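You operate a simulated robot arm through the tools that you are given. There is no shell and no other tool.

You run a simulated robot arm. Do the job below in one go: nothing can be reset, and whatever is moved stays where it is left.

## Task
Slide the jack beam to the yellow mark, clamp it and seat the orange jack pad.
Fine: the pad goes in the control side seat.

Only the result counts: the job must be done as asked and must still hold three seconds after the hand-in. Knocking over, shifting, dropping, spilling or breaking anything else fails it.

## Robot
A 7-joint arm with a two-finger parallel gripper, fixed in place. Base frame: the origin is at the foot of the arm, x ahead of it, y to its left, z up; the work surface is at about z = 900. Readings come in mm, degrees, newtons and seconds.
With the tool pointing down near the work surface it reaches from about 340 to 780 mm from the base axis. Its first joint turns from -166.0 to 166.0 degrees. Payload 3.91 kg.
Tool frame: the origin (TCP) lies between the finger pads and is the grasp point; the fingertips stand 30 mm ahead of it; z points along the fingers, y is the line along which they close. Largest opening 110 mm; finger width 20, thickness 10; the body of the gripper, 48 by 112 mm, starts 55 mm behind the TCP.
Orientation is that of the tool frame in the base frame, as a unit quaternion [x, y, z, w]. With the fingers straight down and closing along the base's y, the tool's x points along the base's -x, its y along +y and its z along -z.

## Interface
- The arm moves only by the tool jog_arm. Its argument "increments" is one flat list of numbers, 7 for each row, row after row: the shift along the tool's x, y, z in m, then the turn, a rotation vector about the tool's x, y, z in degrees, then the gripper command, from -1 (fully open) to 1 (shut), values between in proportion. In form: [x, y, z, ax, ay, az, grip, x, y, z, ax, ay, az, grip, ...]. A call has 1 to 20 rows; each row is the pose to reach, as a shift and turn from the pose commanded when the call began, along the tool's axes at that moment. Rows are played at 5 a second. More than 50 mm and 8.6 degrees between two rows, or a gripper value outside its range, and nothing of the call is played. Where a pose cannot be reached the arm comes as near as it can. A force on the tool above 40 N (or 10 N above the force at the start of the call, whichever is more), or a blocked arm, ends the call early, and 0.2 s more pass. The fingers move at their own pace (about 153 mm/s each) and stop on an object; they squeeze with about 35 N. The grip force told is the motor's: it shows also when the fingers shut on nothing. Time passes only in rows, and 0.2 s behind the last, so rows that repeat a pose let the fingers close. The reply holds the time, the measured pose of the TCP, the force on the tool along the base axes, the opening and the grip force, in the units named above and with some noise, with the torque about the TCP (base axes, N m) and any sound that the robot's microphone picked up, and new pictures: "show" is both (left out), scene, wrist or none.
- Cameras (640 x 400 px; columns grow to the right, rows downward): "scene" is fixed at [46.8, -500.7, 1645]; the picture's right is [0.77, -0.64, 0.00], its down [-0.38, -0.46, -0.80] and it looks along [0.51, 0.62, -0.60] (base axes); focal length 365 px, centre (320, 200). "wrist" rides on the gripper at [77, 7, -115] in the tool frame; the picture's right is [-0.09, 1.00, 0.00], its down [-0.80, -0.07, -0.59] and it looks along [-0.59, -0.05, 0.80] (tool axes); focal length 270 px, centre (320, 200). There is no depth. A picture from a camera that has moved, and an enlarged one, comes with that camera's place and axes in the base frame and with its lens.
- raise_lower(by): slides the trunk up (or, below 0, down) by that many mm; the arm rides with it, the base frame stays. It gives what a move gives, with no picture.
- enlarge(camera, box): a new picture of the part [left, top, right, bottom] of that camera's present view, enlarged. The clock stands still meanwhile.
- job_done(): hands the job in; it is judged then, once.

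Nothing tells you positions but the pictures and the camera data. Unless the task says otherwise, let go and move clear before handing in.

The tools are called after "Call:" as name(argument=value, ...) on one line, values as JSON. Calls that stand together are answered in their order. jog_arm: Moves the arm, as the interface text tells. Its arguments: {"type":"object","properties":{"increments":{"type":"array"},"show":{"type":"string","enum":["both","scene","wrist","none"]}},"required":["increments"]} The other tools are called the same way: raise_lower (by) slides the trunk up or down; enlarge (camera, box) takes an enlarged picture of a part of a camera's view; job_done () hands the job in.

At the start:

```text
t: 0.0
tcp_pos: [325.3, 205.5, 1259.6]
orientation: [0.0, 1.0, 0.0, 0.0]
wrist_force: [-1.1, 0.7, -0.2]
ft_torque: [0.0, -0.04, 0.01]
gripper_width: 109.8
grip_force: 0.2
trunk travel left (down, up): [-550.0, 60.0]
```

scene: 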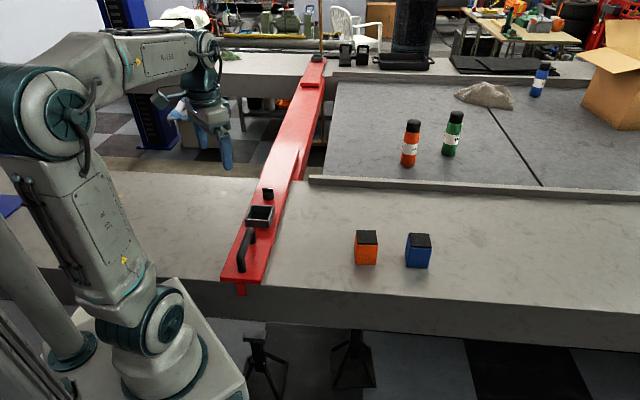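
wrist: 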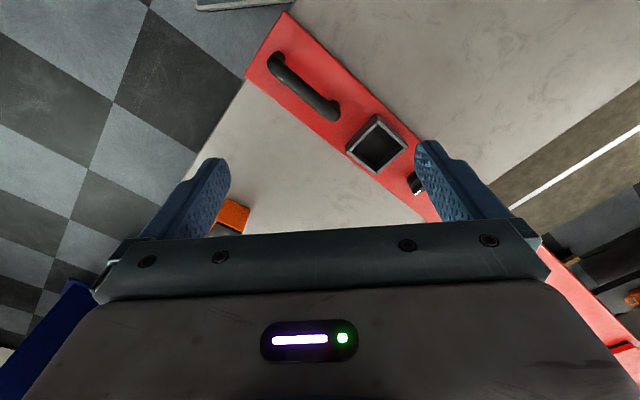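

I see a red beam across two benches with a handle, a square seat and a black knob at the near end, plus an orange and a blue pad on the near bench. I'll enlarge the pictures to find the yellow mark, the clamp and the seats.

Call:
enlarge(camera="scene", box=[200, 160, 360, 300])

Call:
enlarge(camera="scene", box=[240, 30, 440, 180])

Call:
enlarge(camera="scene", box=[320, 160, 640, 340])

Call:
enlarge(camera="wrist", box=[180, 0, 480, 240])

Call:
enlarge(camera="wrist", box=[480, 120, 640, 400])

```text
2.86 times, centred on (280, 230) of scene
camera zoom: at [46.8, -500.7, 1645.0], right [0.77, -0.64, 0.0], down [-0.38, -0.46, -0.8], along [0.51, 0.62, -0.6], focal length 1043 px, centre (434, 114)
```

zoom: 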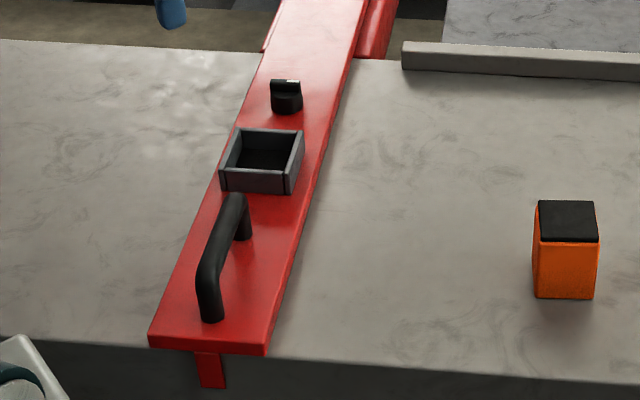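

```text
2.67 times, centred on (340, 105) of scene
camera zoom: at [46.8, -500.7, 1645.0], right [0.77, -0.64, 0.0], down [-0.38, -0.46, -0.8], along [0.51, 0.62, -0.6], focal length 973 px, centre (267, 453)
```

zoom: 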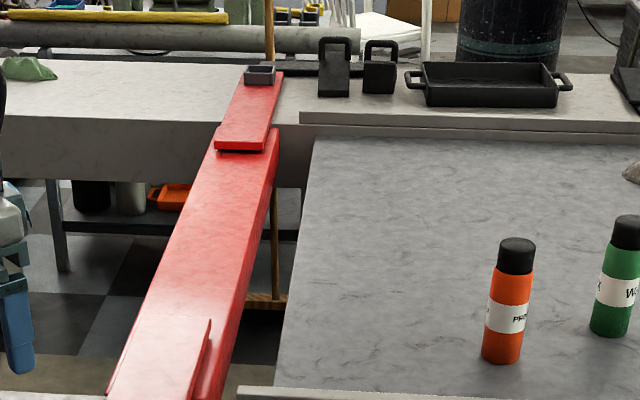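

```text
2.00 times, centred on (480, 250) of scene
camera zoom: at [46.8, -500.7, 1645.0], right [0.77, -0.64, 0.0], down [-0.38, -0.46, -0.8], along [0.51, 0.62, -0.6], focal length 730 px, centre (0, 100)
```

zoom: 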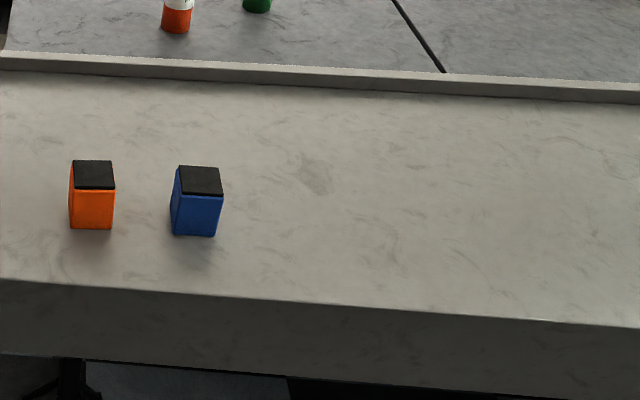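

```text
1.67 times, centred on (330, 120) of wrist
camera zoom: at [249.2, 214.5, 1374.7], right [0.09, 1.0, 0.0], down [0.8, -0.07, 0.59], along [0.59, -0.05, -0.8], focal length 450 px, centre (303, 333)
```

zoom: 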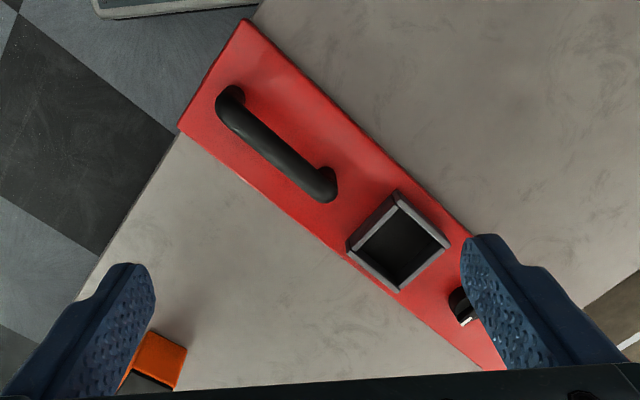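

```text
1.43 times, centred on (560, 260) of wrist
camera zoom: at [249.2, 214.5, 1374.7], right [0.09, 1.0, 0.0], down [0.8, -0.07, 0.59], along [0.59, -0.05, -0.8], focal length 386 px, centre (-23, 114)
```

zoom: 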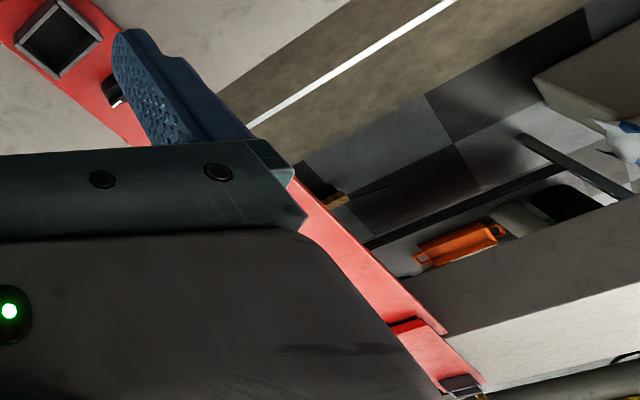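

The near seat looks reachable at about (454, 282), and the far seat is about 2.2 m away, out of reach. No yellow mark has shown yet, so I'll enlarge the areas I haven't checked.

Call:
enlarge(camera="scene", box=[0, 160, 240, 310])

Call:
enlarge(camera="scene", box=[240, 170, 300, 230])

Call:
enlarge(camera="scene", box=[0, 0, 320, 180])

Call:
enlarge(camera="scene", box=[320, 0, 640, 180])

Call:
enlarge(camera="wrist", box=[360, 0, 640, 200])

Call:
enlarge(camera="wrist", box=[0, 0, 320, 250])

```text
2.67 times, centred on (120, 235) of scene
camera zoom: at [46.8, -500.7, 1645.0], right [0.77, -0.64, 0.0], down [-0.38, -0.46, -0.8], along [0.51, 0.62, -0.6], focal length 973 px, centre (853, 107)
```

zoom: 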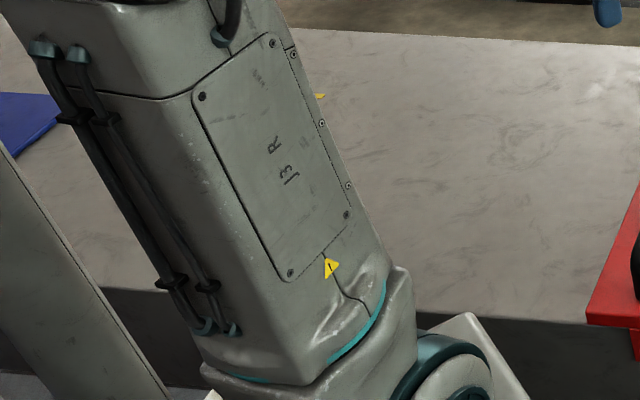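

```text
6.67 times, centred on (270, 200) of scene
camera zoom: at [46.8, -500.7, 1645.0], right [0.77, -0.64, 0.0], down [-0.38, -0.46, -0.8], along [0.51, 0.62, -0.6], focal length 2434 px, centre (653, 200)
```

zoom: 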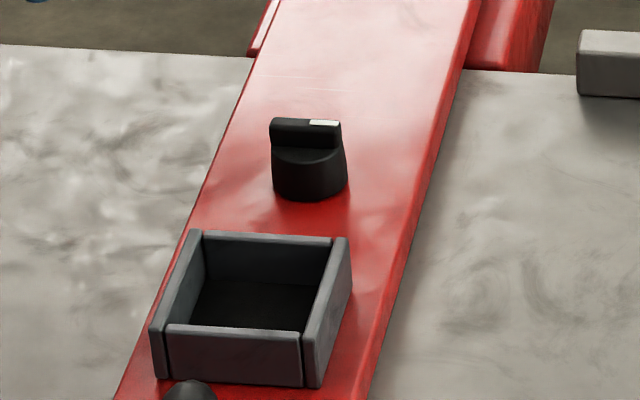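

```text
2.00 times, centred on (160, 90) of scene
camera zoom: at [46.8, -500.7, 1645.0], right [0.77, -0.64, 0.0], down [-0.38, -0.46, -0.8], along [0.51, 0.62, -0.6], focal length 730 px, centre (640, 420)
```

zoom: 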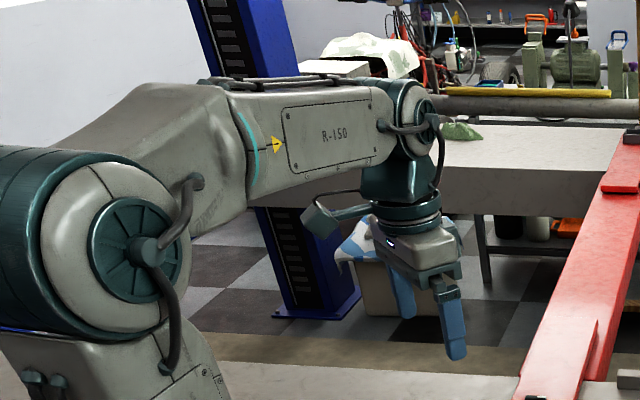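

```text
2.00 times, centred on (480, 90) of scene
camera zoom: at [46.8, -500.7, 1645.0], right [0.77, -0.64, 0.0], down [-0.38, -0.46, -0.8], along [0.51, 0.62, -0.6], focal length 730 px, centre (0, 420)
```

zoom: 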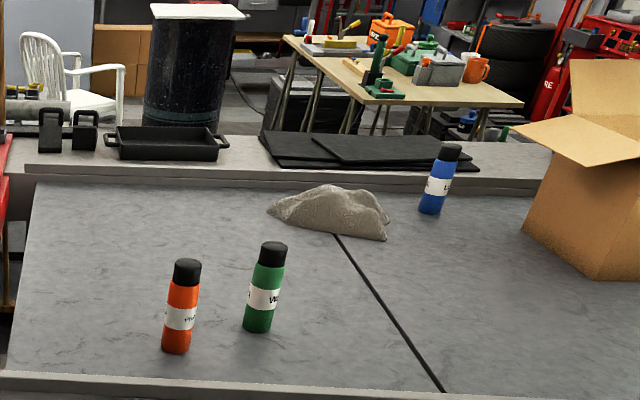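

```text
2.00 times, centred on (500, 100) of wrist
camera zoom: at [249.2, 214.5, 1374.7], right [0.09, 1.0, 0.0], down [0.8, -0.07, 0.59], along [0.59, -0.05, -0.8], focal length 541 px, centre (-40, 400)
```

zoom: 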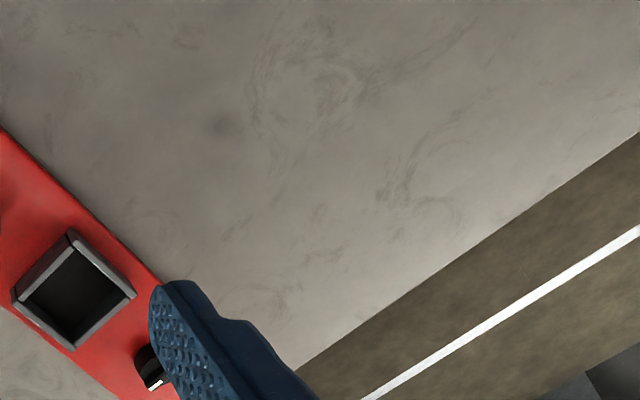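

```text
1.60 times, centred on (160, 125) of wrist
camera zoom: at [249.2, 214.5, 1374.7], right [0.09, 1.0, 0.0], down [0.8, -0.07, 0.59], along [0.59, -0.05, -0.8], focal length 432 px, centre (576, 320)
```

zoom: 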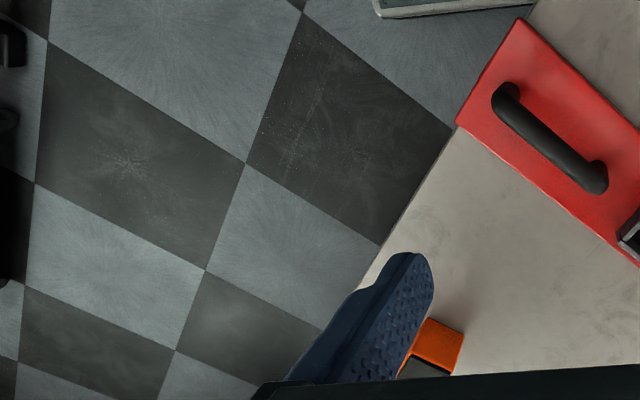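

A sliver of yellow shows behind the arm at about scene pixel (120, 196), which puts the mark near (160, 730), to the left of the beam. I'll swing the wrist round to look at that area before touching anything.

Call:
jog_arm(increments=[0.0146, 0.0121, 0, 0, 0, -7.5, -1, 0.0292, 0.0242, 0, 0, 0, -15, -1, 0.0438, 0.0363, 0, 0, 0, -22.5, -1, 0.0583, 0.0483, 0, 0, 0, -30, -1, 0.0729, 0.0604, 0, 0, 0, -37.5, -1, 0.0875, 0.0725, 0, 0, 0, -45, -1, 0.1021, 0.0846, 0, 0, 0, -52.5, -1, 0.1167, 0.0967, 0, 0, 0, -60, -1, 0.1312, 0.1087, 0, 0, 0, -67.5, -1, 0.1458, 0.1208, 0, 0, 0, -75, -1, 0.1604, 0.1329, 0, 0, 0, -82.5, -1, 0.175, 0.145, 0, 0, 0, -90, -1], show="both")

```text
t: 2.6
tcp_pos: [149.7, 352.3, 1261.8]
orientation: [-0.707, 0.707, 0.0, 0.0]
wrist_force: [-0.4, 0.3, 0.3]
ft_torque: [0.02, -0.02, 0.0]
gripper_width: 109.9
grip_force: 0.0
trunk travel left (down, up): [-550.0, 60.0]
camera wrist: at [144.0, 275.6, 1374.8], right [-1.0, 0.09, 0.0], down [0.07, 0.8, 0.59], along [0.05, 0.59, -0.8], focal length 270 px, centre (320, 200)
```

scene: 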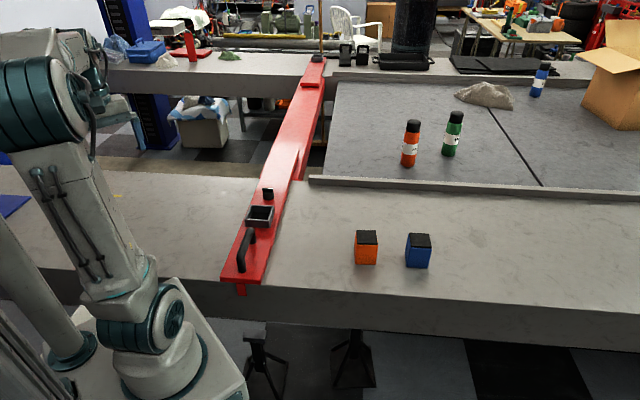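
wrist: 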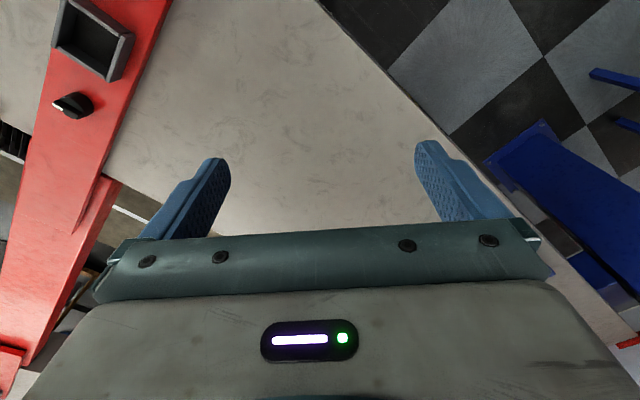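

The yellow mark now shows on the near bench at about scene pixel (118, 196), clear of the arm. I'll enlarge it, along with the far bench near the beam's path.

Call:
enlarge(camera="scene", box=[60, 150, 260, 300])

Call:
enlarge(camera="scene", box=[90, 165, 170, 225])

Call:
enlarge(camera="scene", box=[90, 20, 340, 110])

Call:
enlarge(camera="wrist", box=[0, 0, 200, 240])

Call:
enlarge(camera="wrist", box=[440, 60, 640, 400])

```text
2.67 times, centred on (160, 225) of scene
camera zoom: at [46.8, -500.7, 1645.0], right [0.77, -0.64, 0.0], down [-0.38, -0.46, -0.8], along [0.51, 0.62, -0.6], focal length 973 px, centre (747, 133)
```

zoom: 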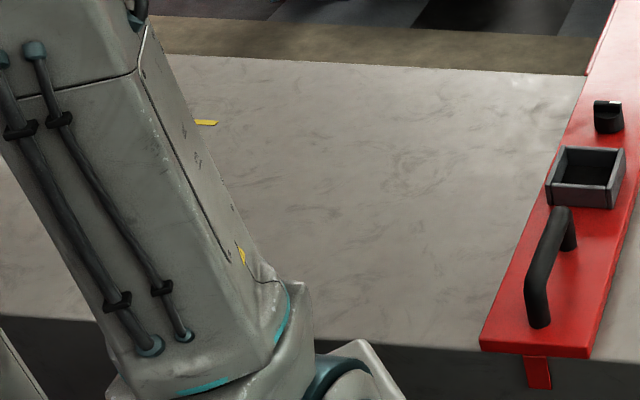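

```text
6.67 times, centred on (130, 195) of scene
camera zoom: at [46.8, -500.7, 1645.0], right [0.77, -0.64, 0.0], down [-0.38, -0.46, -0.8], along [0.51, 0.62, -0.6], focal length 2434 px, centre (1587, 233)
```

zoom: 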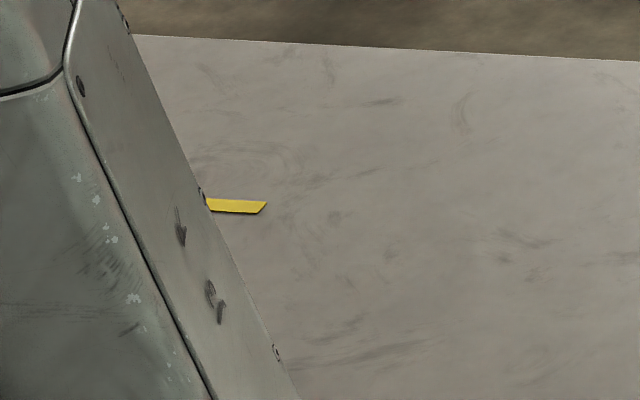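

```text
2.56 times, centred on (215, 65) of scene
camera zoom: at [46.8, -500.7, 1645.0], right [0.77, -0.64, 0.0], down [-0.38, -0.46, -0.8], along [0.51, 0.62, -0.6], focal length 934 px, centre (589, 546)
```

zoom: 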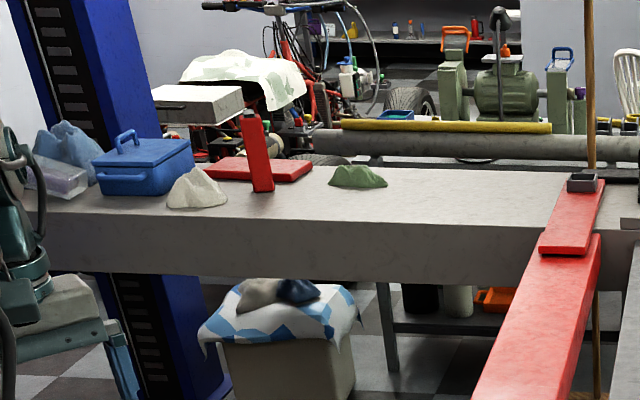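

```text
1.67 times, centred on (100, 120) of wrist
camera zoom: at [144.0, 275.6, 1374.8], right [-1.0, 0.09, 0.0], down [0.07, 0.8, 0.59], along [0.05, 0.59, -0.8], focal length 450 px, centre (687, 333)
```

zoom: 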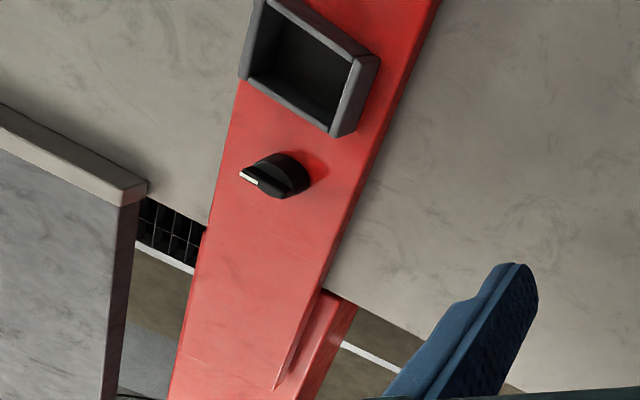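

```text
1.18 times, centred on (540, 230) of wrist
camera zoom: at [144.0, 275.6, 1374.8], right [-1.0, 0.09, 0.0], down [0.07, 0.8, 0.59], along [0.05, 0.59, -0.8], focal length 318 px, centre (61, 165)
```

zoom: 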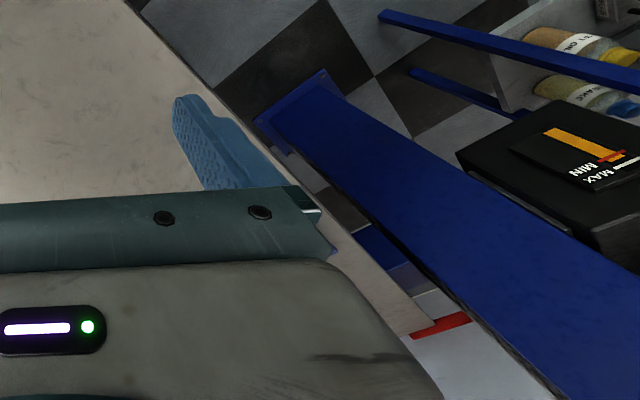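

The blue post with the oil reservoir (power unit) is on the near side, and so are the handle and knob, so the near seat is the control side one. Next I'll carry the wrist camera over the yellow mark to see its true shape and place.

Call:
jog_arm(increments=[-0.045, -0.002, 0, 0, 0, 0, -1, -0.09, -0.004, 0, 0, 0, 0, -1, -0.135, -0.006, 0, 0, 0, 0, -1, -0.18, -0.008, 0, 0, 0, 0, -1, -0.225, -0.009, 0, 0, 0, 0, -1, -0.268, -0.01, 0, 0, 0, 0, -1], show="both")

```text
t: 4.0
tcp_pos: [160.8, 625.5, 1256.9]
orientation: [0.708, -0.706, 0.002, 0.002]
wrist_force: [-0.1, 0.8, 0.9]
ft_torque: [-0.03, -0.04, 0.01]
gripper_width: 109.9
grip_force: 0.0
trunk travel left (down, up): [-550.0, 60.0]
camera wrist: at [153.5, 550.2, 1371.8], right [-1.0, 0.09, 0.0], down [0.07, 0.81, 0.59], along [0.05, 0.59, -0.81], focal length 270 px, centre (320, 200)
```

scene: 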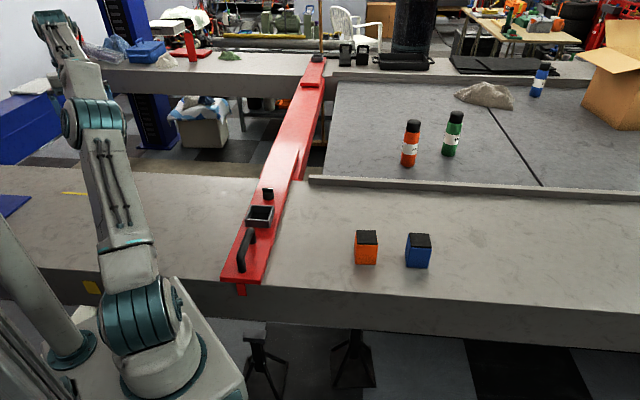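
wrist: 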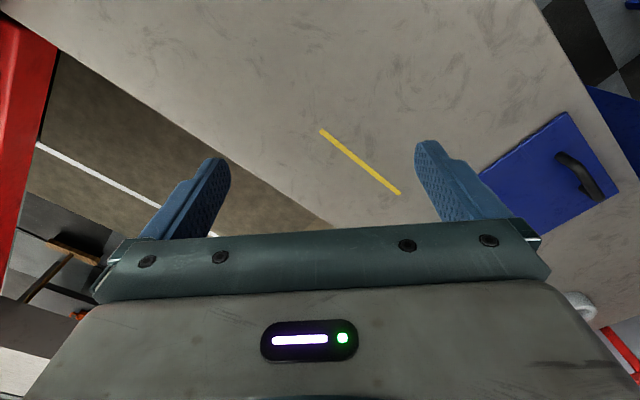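

The mark turns out to be two things: a yellow strip on top of the bench and a yellow patch on its front face at about scene pixel (90, 287). The patch probably lines up with the red tongue under the beam's near end, so I'll enlarge both.

Call:
enlarge(camera="scene", box=[50, 170, 130, 220])

Call:
enlarge(camera="scene", box=[60, 250, 140, 320])

Call:
enlarge(camera="scene", box=[200, 240, 300, 310])

Call:
enlarge(camera="wrist", box=[260, 80, 640, 240])

Call:
enlarge(camera="scene", box=[0, 60, 120, 230])

```text
8.00 times, centred on (90, 195) of scene
camera zoom: at [46.8, -500.7, 1645.0], right [0.77, -0.64, 0.0], down [-0.38, -0.46, -0.8], along [0.51, 0.62, -0.6], focal length 2920 px, centre (2160, 240)
```

zoom: 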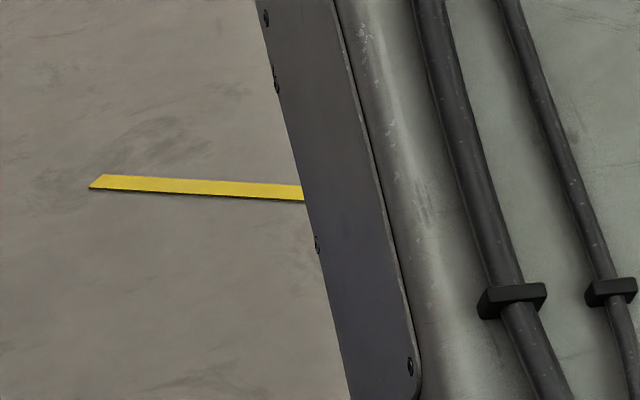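

```text
5.71 times, centred on (100, 285) of scene
camera zoom: at [46.8, -500.7, 1645.0], right [0.77, -0.64, 0.0], down [-0.38, -0.46, -0.8], along [0.51, 0.62, -0.6], focal length 2086 px, centre (1577, -286)
```

zoom: 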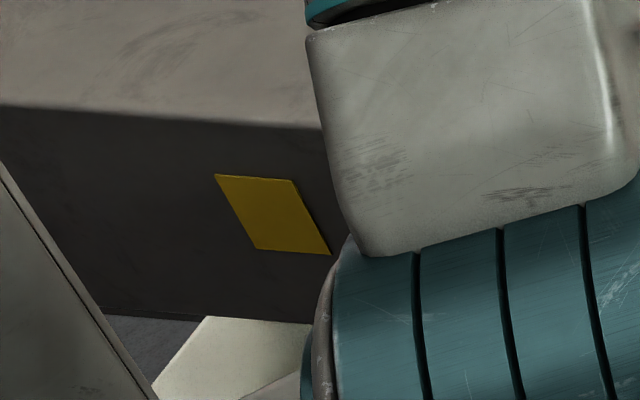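

```text
5.71 times, centred on (250, 275) of scene
camera zoom: at [46.8, -500.7, 1645.0], right [0.77, -0.64, 0.0], down [-0.38, -0.46, -0.8], along [0.51, 0.62, -0.6], focal length 2086 px, centre (720, -229)
```

zoom: 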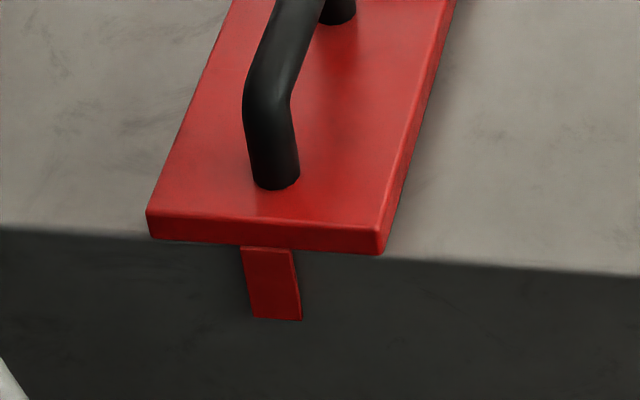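

```text
1.68 times, centred on (450, 160) of wrist
camera zoom: at [153.5, 550.2, 1371.8], right [-1.0, 0.09, 0.0], down [0.07, 0.81, 0.59], along [0.05, 0.59, -0.81], focal length 455 px, centre (101, 267)
```

zoom: 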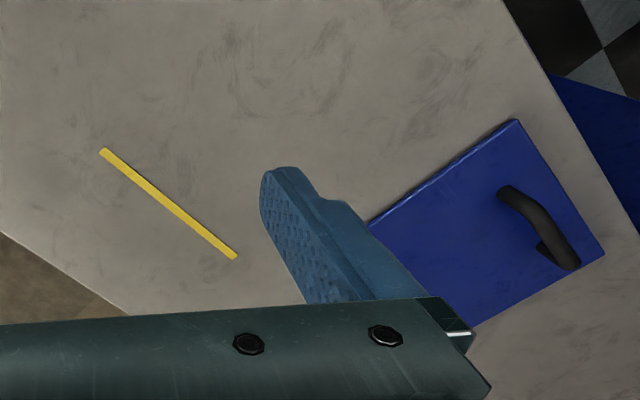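

```text
2.35 times, centred on (60, 145) of scene
camera zoom: at [46.8, -500.7, 1645.0], right [0.77, -0.64, 0.0], down [-0.38, -0.46, -0.8], along [0.51, 0.62, -0.6], focal length 859 px, centre (932, 329)
```

zoom: 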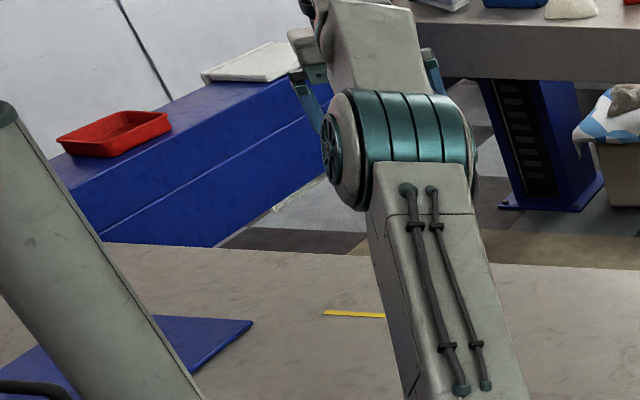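

The red tongue under the beam's near end is about 23 mm wide, at s≈287, p≈-121 (s along the beam, p across it to the left). It hangs down to the height of the yellow patch, which is about 39 mm wide at p≈312. The thin strip on the bench top starts beyond that. Next I'll look closely at the handle, knob and seat.

Call:
jog_arm(increments=[0.0373, -0.0153, 0.0089, 0, 0, 3.75, -1, 0.0747, -0.0307, 0.0178, 0, 0, 7.5, -1, 0.112, -0.046, 0.0267, 0, 0, 11.25, -1, 0.1493, -0.0613, 0.0357, 0, 0, 15, -1, 0.1867, -0.0767, 0.0446, 0, 0, 18.75, -1, 0.224, -0.092, 0.0535, 0, 0, 22.5, -1, 0.2613, -0.1073, 0.0624, 0, 0, 26.25, -1, 0.2987, -0.1227, 0.0713, 0, 0, 30, -1, 0.336, -0.138, 0.0802, 0, 0, 33.75, -1, 0.3733, -0.1533, 0.0892, 0, 0, 37.5, -1, 0.4107, -0.1687, 0.0981, 0, 0, 41.25, -1, 0.448, -0.184, 0.107, 0, 0, 45, -1, 0.448, -0.184, 0.107, 0, 0, 45, -1], show="both")

```text
t: 6.8
tcp_pos: [346.3, 172.5, 1153.3]
orientation: [-0.382, 0.924, 0.0, 0.0]
wrist_force: [-0.3, 0.1, -0.7]
ft_torque: [0.0, 0.0, 0.01]
gripper_width: 110.4
grip_force: 0.0
trunk travel left (down, up): [-550.0, 60.0]
camera wrist: at [285.8, 123.6, 1268.3], right [-0.64, 0.77, 0.0], down [0.62, 0.52, 0.59], along [0.46, 0.38, -0.8], focal length 270 px, centre (320, 200)
```

scene: 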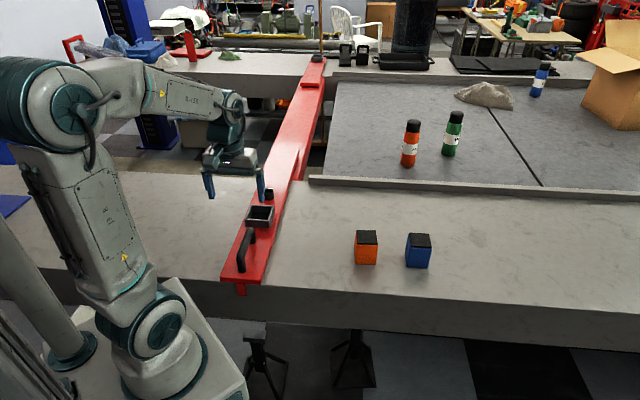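
wrist: 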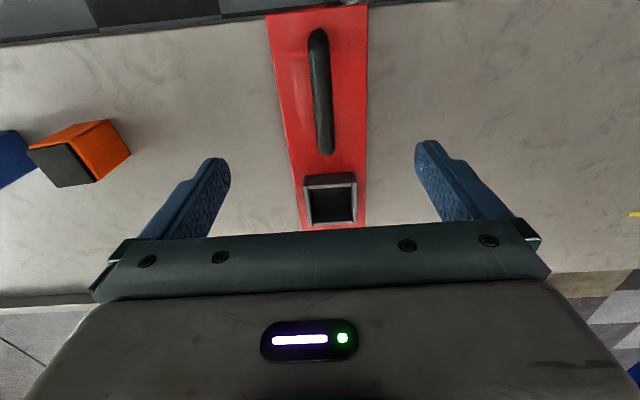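

The beam end is in clear view from above. I'll enlarge the handle, the seat and the pads to measure them.

Call:
enlarge(camera="wrist", box=[240, 0, 400, 100])

Call:
enlarge(camera="wrist", box=[240, 100, 400, 235])

Call:
enlarge(camera="wrist", box=[0, 90, 180, 220])

Call:
enlarge(camera="scene", box=[340, 220, 450, 280])

```text
4.00 times, centred on (320, 50) of wrist
camera zoom: at [285.8, 123.6, 1268.3], right [-0.64, 0.77, 0.0], down [0.62, 0.52, 0.59], along [0.46, 0.38, -0.8], focal length 1081 px, centre (320, 800)
```

zoom: 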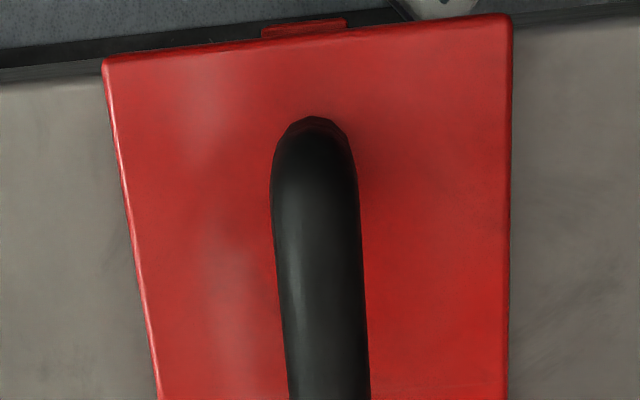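

```text
2.96 times, centred on (320, 168) of wrist
camera zoom: at [285.8, 123.6, 1268.3], right [-0.64, 0.77, 0.0], down [0.62, 0.52, 0.59], along [0.46, 0.38, -0.8], focal length 801 px, centre (320, 296)
```

zoom: 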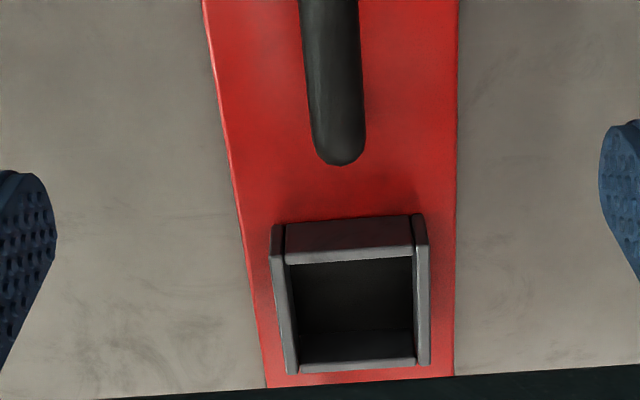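

```text
3.08 times, centred on (90, 155) of wrist
camera zoom: at [285.8, 123.6, 1268.3], right [-0.64, 0.77, 0.0], down [0.62, 0.52, 0.59], along [0.46, 0.38, -0.8], focal length 832 px, centre (1028, 338)
```

zoom: 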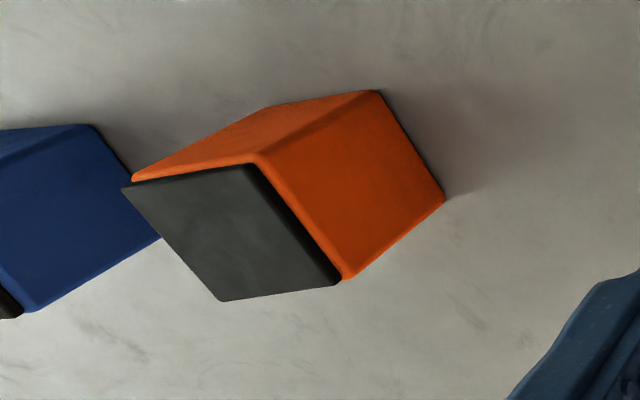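

```text
5.82 times, centred on (395, 250) of scene
camera zoom: at [46.8, -500.7, 1645.0], right [0.77, -0.64, 0.0], down [-0.38, -0.46, -0.8], along [0.51, 0.62, -0.6], focal length 2124 px, centre (-116, -91)
```

zoom: 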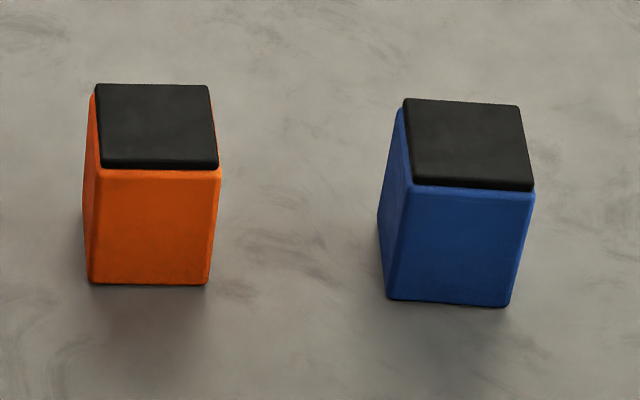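

The handle bar is about 22 mm thick, with its axis at about p=-120, z≈953. I'll move along the beam to see the knob and seat close up before sliding.

Call:
jog_arm(increments=[-0.042, 0, 0.009, 0, 0, 0, -1, -0.084, 0, 0.018, 0, 0, 0, -1, -0.126, 0, 0.027, 0, 0, 0, -1, -0.168, 0, 0.036, 0, 0, 0, -1, -0.21, 0, 0.045, 0, 0, 0, -1, -0.253, 0, 0.053, 0, 0, 0, -1, -0.253, 0, 0.053, 0, 0, 0, -1], show="wrist")

Call:
enlarge(camera="wrist", box=[250, 0, 410, 120])

Call:
enlarge(camera="wrist", box=[260, 90, 380, 180])

```text
t: 8.4
tcp_pos: [522.8, 352.2, 1100.6]
orientation: [-0.383, 0.924, 0.0, 0.0]
wrist_force: [-1.2, 0.6, 0.3]
ft_torque: [-0.01, 0.03, 0.01]
gripper_width: 109.9
grip_force: 0.1
trunk travel left (down, up): [-550.0, 60.0]
camera wrist: at [464.1, 302.8, 1215.2], right [-0.64, 0.77, 0.0], down [0.62, 0.52, 0.59], along [0.46, 0.38, -0.8], focal length 270 px, centre (320, 200)
```

wrist: 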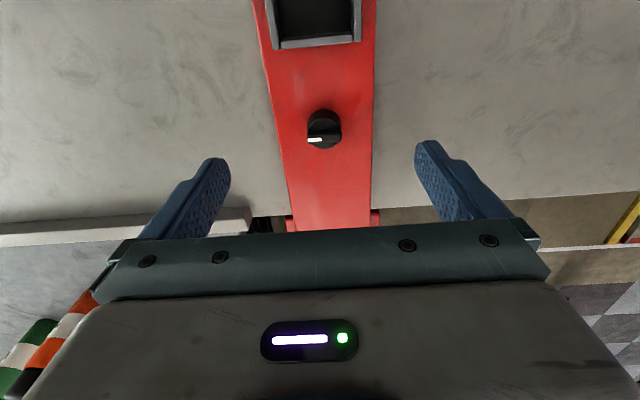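

```text
3.33 times, centred on (330, 60) of wrist
camera zoom: at [464.1, 302.8, 1215.2], right [-0.64, 0.77, 0.0], down [0.62, 0.52, 0.59], along [0.46, 0.38, -0.8], focal length 901 px, centre (287, 667)
```

zoom: 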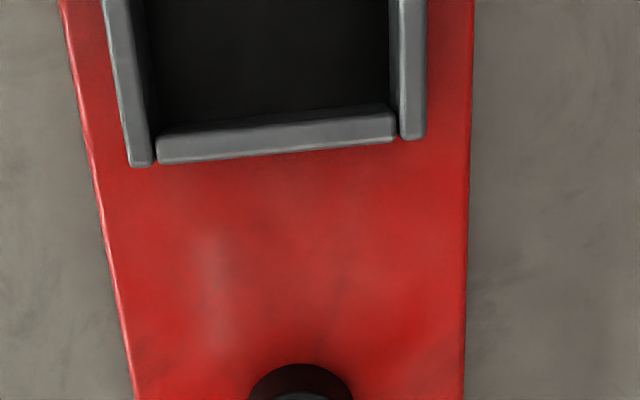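

```text
4.44 times, centred on (320, 135) of wrist
camera zoom: at [464.1, 302.8, 1215.2], right [-0.64, 0.77, 0.0], down [0.62, 0.52, 0.59], along [0.46, 0.38, -0.8], focal length 1201 px, centre (320, 489)
```

zoom: 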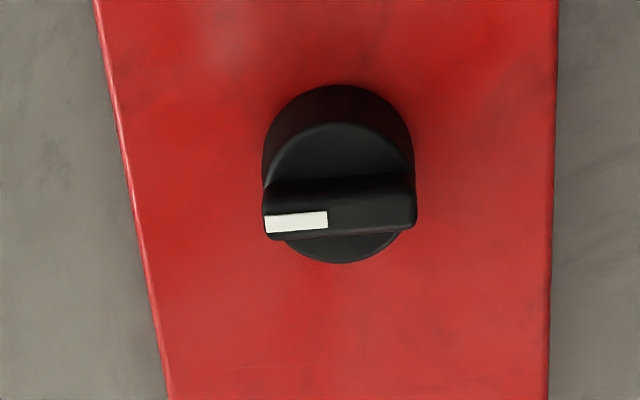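

The knob is a round base with a 36 mm bar across it at about s=659, p=-119, with its top at z≈943. Its white pointer faces to the right, and nothing is printed around it. I'll go back over the handle with the fingers straddling the bar.

Call:
jog_arm(increments=[0.041, 0, 0.01, 0, 0, 0, -1, 0.082, 0, 0.02, 0, 0, 0, -1, 0.123, 0, 0.03, 0, 0, 0, -1, 0.164, 0, 0.04, 0, 0, 0, -1, 0.205, 0, 0.05, 0, 0, 0, -1, 0.243, 0, 0.06, 0, 0, 0, -1, 0.243, 0, 0.06, 0, 0, 0, -1], show="both")

```text
t: 10.0
tcp_pos: [353.4, 178.5, 1038.2]
orientation: [-0.383, 0.924, 0.0, 0.0]
wrist_force: [0.1, 0.2, 1.5]
ft_torque: [0.01, 0.0, -0.02]
gripper_width: 109.9
grip_force: 0.0
trunk travel left (down, up): [-550.0, 60.0]
camera wrist: at [294.0, 129.4, 1154.3], right [-0.64, 0.77, 0.0], down [0.62, 0.52, 0.59], along [0.46, 0.38, -0.8], focal length 270 px, centre (320, 200)
```

scene: 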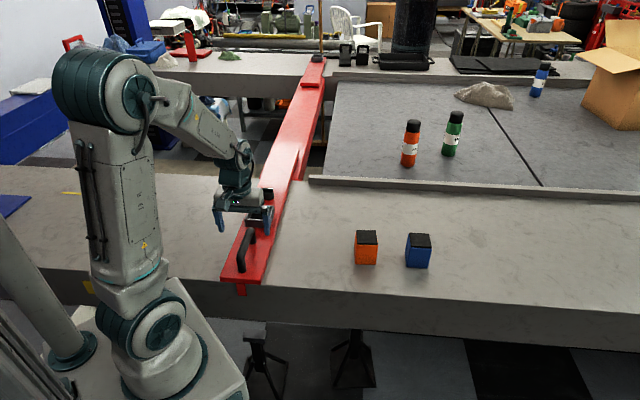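
wrist: 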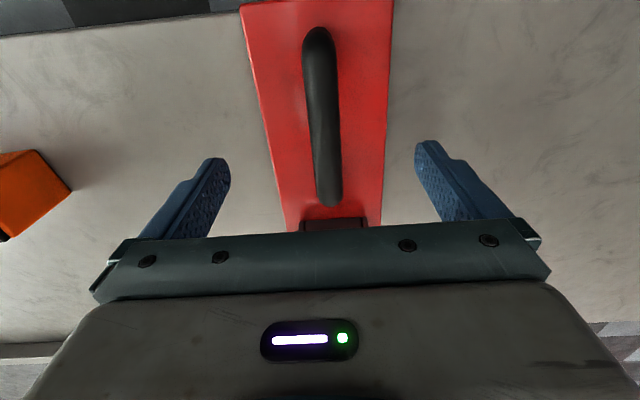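

The fingers straddle the handle bar. I'll go straight down to about z=960 and check before closing.

Call:
jog_arm(increments=[0, 0.002, 0.02, 0, 0, 0, -1, 0, 0.002, 0.04, 0, 0, 0, -1, 0, 0.002, 0.06, 0, 0, 0, -1, 0, 0.002, 0.077, 0, 0, 0, -1, 0, 0.002, 0.077, 0, 0, 0, -1], show="both")

Call:
enlarge(camera="scene", box=[190, 170, 310, 290])

```text
t: 11.2
tcp_pos: [350.7, 180.7, 963.1]
orientation: [-0.382, 0.924, 0.0, 0.0]
wrist_force: [0.5, -0.3, -0.2]
ft_torque: [0.0, 0.02, 0.01]
gripper_width: 110.1
grip_force: 0.0
trunk travel left (down, up): [-550.0, 60.0]
camera wrist: at [292.1, 131.8, 1077.3], right [-0.64, 0.77, 0.0], down [0.62, 0.52, 0.59], along [0.46, 0.38, -0.8], focal length 270 px, centre (320, 200)
```

scene: 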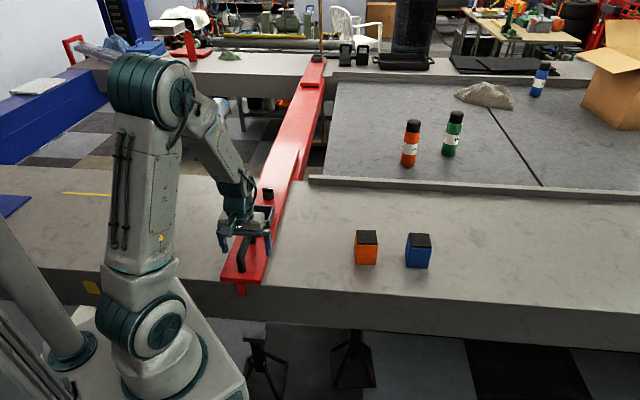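
wrist: 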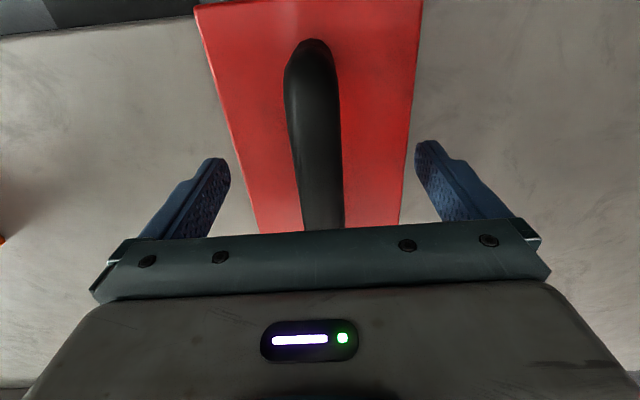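

```text
3.33 times, centred on (250, 230) of scene
camera zoom: at [46.8, -500.7, 1645.0], right [0.77, -0.64, 0.0], down [-0.38, -0.46, -0.8], along [0.51, 0.62, -0.6], focal length 1217 px, centre (553, 100)
```

zoom: 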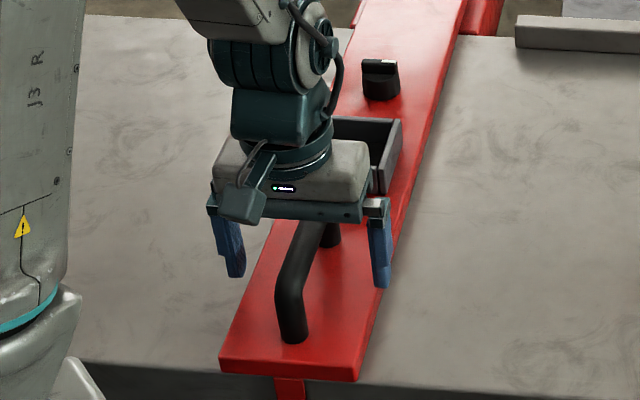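

The fingertips are around z=933, one on each side of the bar and clear of the beam. I'll close on the handle.

Call:
jog_arm(increments=[0, 0, 0, 0, 0, 0, 0, 0, 0, 0, 0, 0, 0, 1, 0, 0, 0, 0, 0, 0, 1, 0, 0, 0, 0, 0, 0, 1], show="wrist")

```text
t: 12.2
tcp_pos: [352.1, 180.8, 962.9]
orientation: [-0.383, 0.924, 0.0, 0.0]
wrist_force: [-2.3, 1.9, -2.3]
ft_torque: [0.19, -0.16, -0.07]
gripper_width: 21.9
grip_force: 45.0
trunk travel left (down, up): [-550.0, 60.0]
camera wrist: at [291.7, 132.1, 1077.5], right [-0.64, 0.77, 0.0], down [0.62, 0.52, 0.59], along [0.46, 0.38, -0.8], focal length 270 px, centre (320, 200)
```

wrist: 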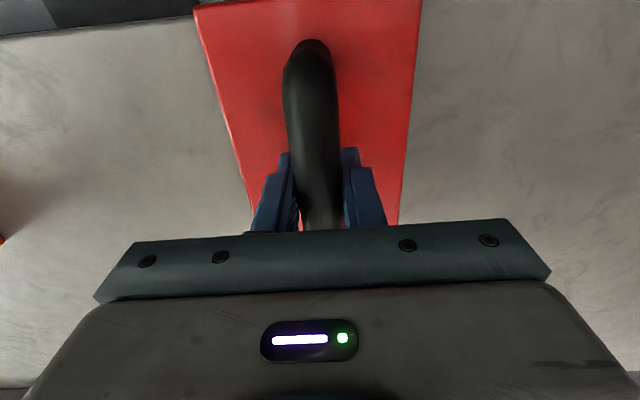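

The handle is gripped at 22 mm. I'll try a small pull to the left to see whether the beam slides and with what force.

Call:
jog_arm(increments=[0, 0.003, 0, 0, 0, 0, 1, 0, 0.006, 0, 0, 0, 0, 1, 0, 0.01, 0, 0, 0, 0, 1, 0, 0.014, 0, 0, 0, 0, 1, 0, 0.018, 0, 0, 0, 0, 1], show="scene")

```text
t: 13.0
tcp_pos: [352.1, 180.6, 962.3]
orientation: [-0.38, 0.925, -0.001, 0.001]
wrist_force: [24.8, -24.4, -5.9]
ft_torque: [-0.52, 0.62, 0.19]
gripper_width: 21.5
grip_force: 45.2
trunk travel left (down, up): [-550.0, 60.0]
stopped in row 4: the force on the tool passed its limit at 44 N (the readings are from after the stop); the commanded pose is now the measured one
```

scene: 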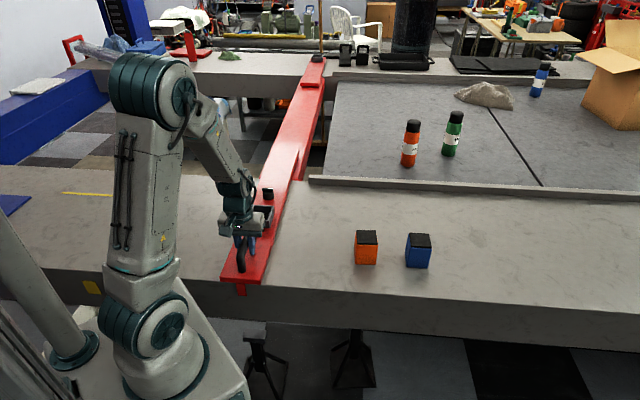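

The beam stayed put at 44 N, so it is probably clamped now by the knob. I'll let go of the handle, rise, and move over the knob with the fingers turned to close on its bar.

Call:
jog_arm(increments=[0, 0, 0, 0, 0, 0, -1, 0, 0, 0, 0, 0, 0, -1, 0, 0, -0.035, 0, 0, 0, -1, 0, 0, -0.07, 0, 0, 0, -1, 0, 0, -0.1, 0, 0, 0, -1, -0.0256, 0, -0.0971, 0, 0, 8.18, -1, -0.0513, 0, -0.0942, 0, 0, 16.36, -1, -0.0769, 0, -0.0913, 0, 0, 24.55, -1, -0.1025, 0, -0.0884, 0, 0, 32.73, -1, -0.1282, 0.001, -0.0855, 0, 0, 40.91, -1, -0.1538, 0.001, -0.0825, 0, 0, 49.09, -1, -0.1795, 0.001, -0.0796, 0, 0, 57.27, -1, -0.2051, 0.001, -0.0767, 0, 0, 65.45, -1, -0.2307, 0.002, -0.0738, 0, 0, 73.64, -1, -0.2564, 0.002, -0.0709, 0, 0, 81.82, -1, -0.282, 0.002, -0.068, 0, 0, 90, -1, -0.282, 0.002, -0.068, 0, 0, 90, -1], show="both")

Call:
enlarge(camera="wrist", box=[240, 80, 400, 230])

```text
t: 16.6
tcp_pos: [544.0, 386.4, 1032.5]
orientation: [0.383, 0.924, 0.0, 0.002]
wrist_force: [0.1, 0.5, 0.2]
ft_torque: [0.0, 0.0, -0.04]
gripper_width: 110.0
grip_force: 0.1
trunk travel left (down, up): [-550.0, 60.0]
camera wrist: at [493.9, 446.6, 1146.8], right [0.77, 0.64, 0.0], down [0.51, -0.62, 0.6], along [0.38, -0.46, -0.8], focal length 270 px, centre (320, 200)
```

scene: 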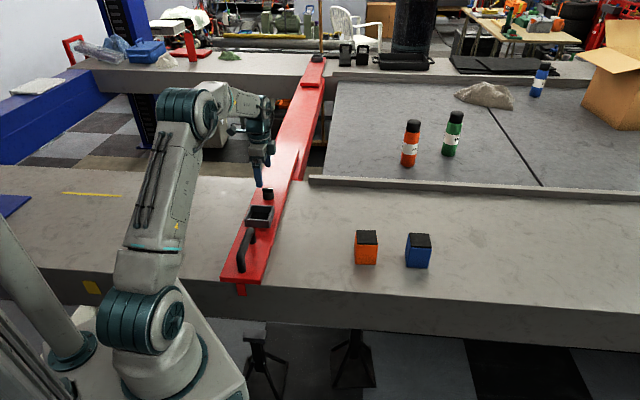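
wrist: 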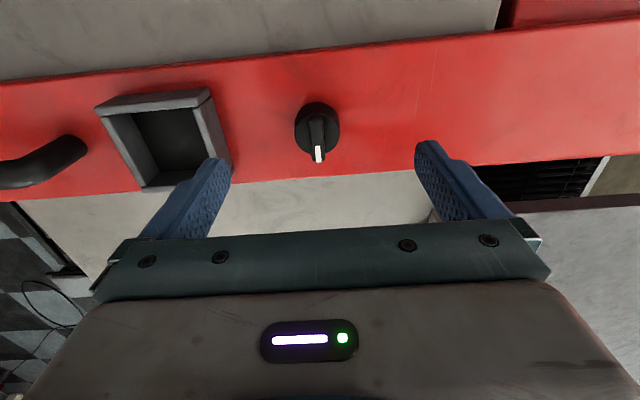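

```text
2.67 times, centred on (320, 155) of wrist
camera zoom: at [493.9, 446.6, 1146.8], right [0.77, 0.64, 0.0], down [0.51, -0.62, 0.6], along [0.38, -0.46, -0.8], focal length 721 px, centre (320, 320)
```

zoom: 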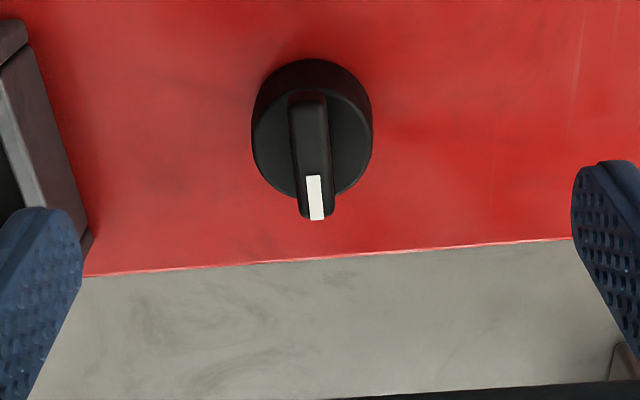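

The knob sits almost under the tool: I put it at s≈655, p≈-120, with its bar between z≈926 and 943. I'll let the arm settle and re-read the pose before going down.

Call:
jog_arm(increments=[0, 0, 0, 0, 0, 0, -1, 0, 0, 0, 0, 0, 0, -1], show="wrist")

Call:
enlarge(camera="scene", box=[230, 140, 310, 220])

```text
t: 17.2
tcp_pos: [544.1, 385.6, 1033.6]
orientation: [0.384, 0.923, -0.001, 0.002]
wrist_force: [-0.4, 0.9, 0.8]
ft_torque: [0.03, -0.01, -0.01]
gripper_width: 110.0
grip_force: 0.1
trunk travel left (down, up): [-550.0, 60.0]
camera wrist: at [493.7, 446.4, 1146.7], right [0.77, 0.64, 0.0], down [0.51, -0.62, 0.6], along [0.38, -0.46, -0.8], focal length 270 px, centre (320, 200)
```

wrist: 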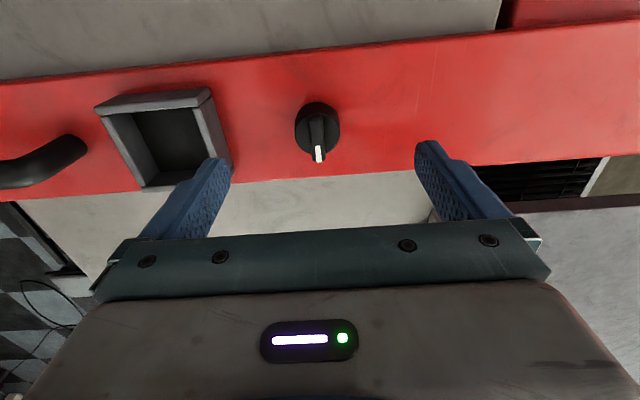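

```text
5.00 times, centred on (270, 180) of scene
camera zoom: at [46.8, -500.7, 1645.0], right [0.77, -0.64, 0.0], down [-0.38, -0.46, -0.8], along [0.51, 0.62, -0.6], focal length 1825 px, centre (570, 300)
```

zoom: 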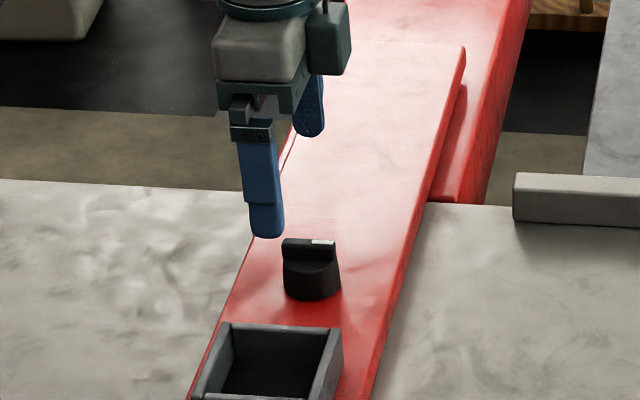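

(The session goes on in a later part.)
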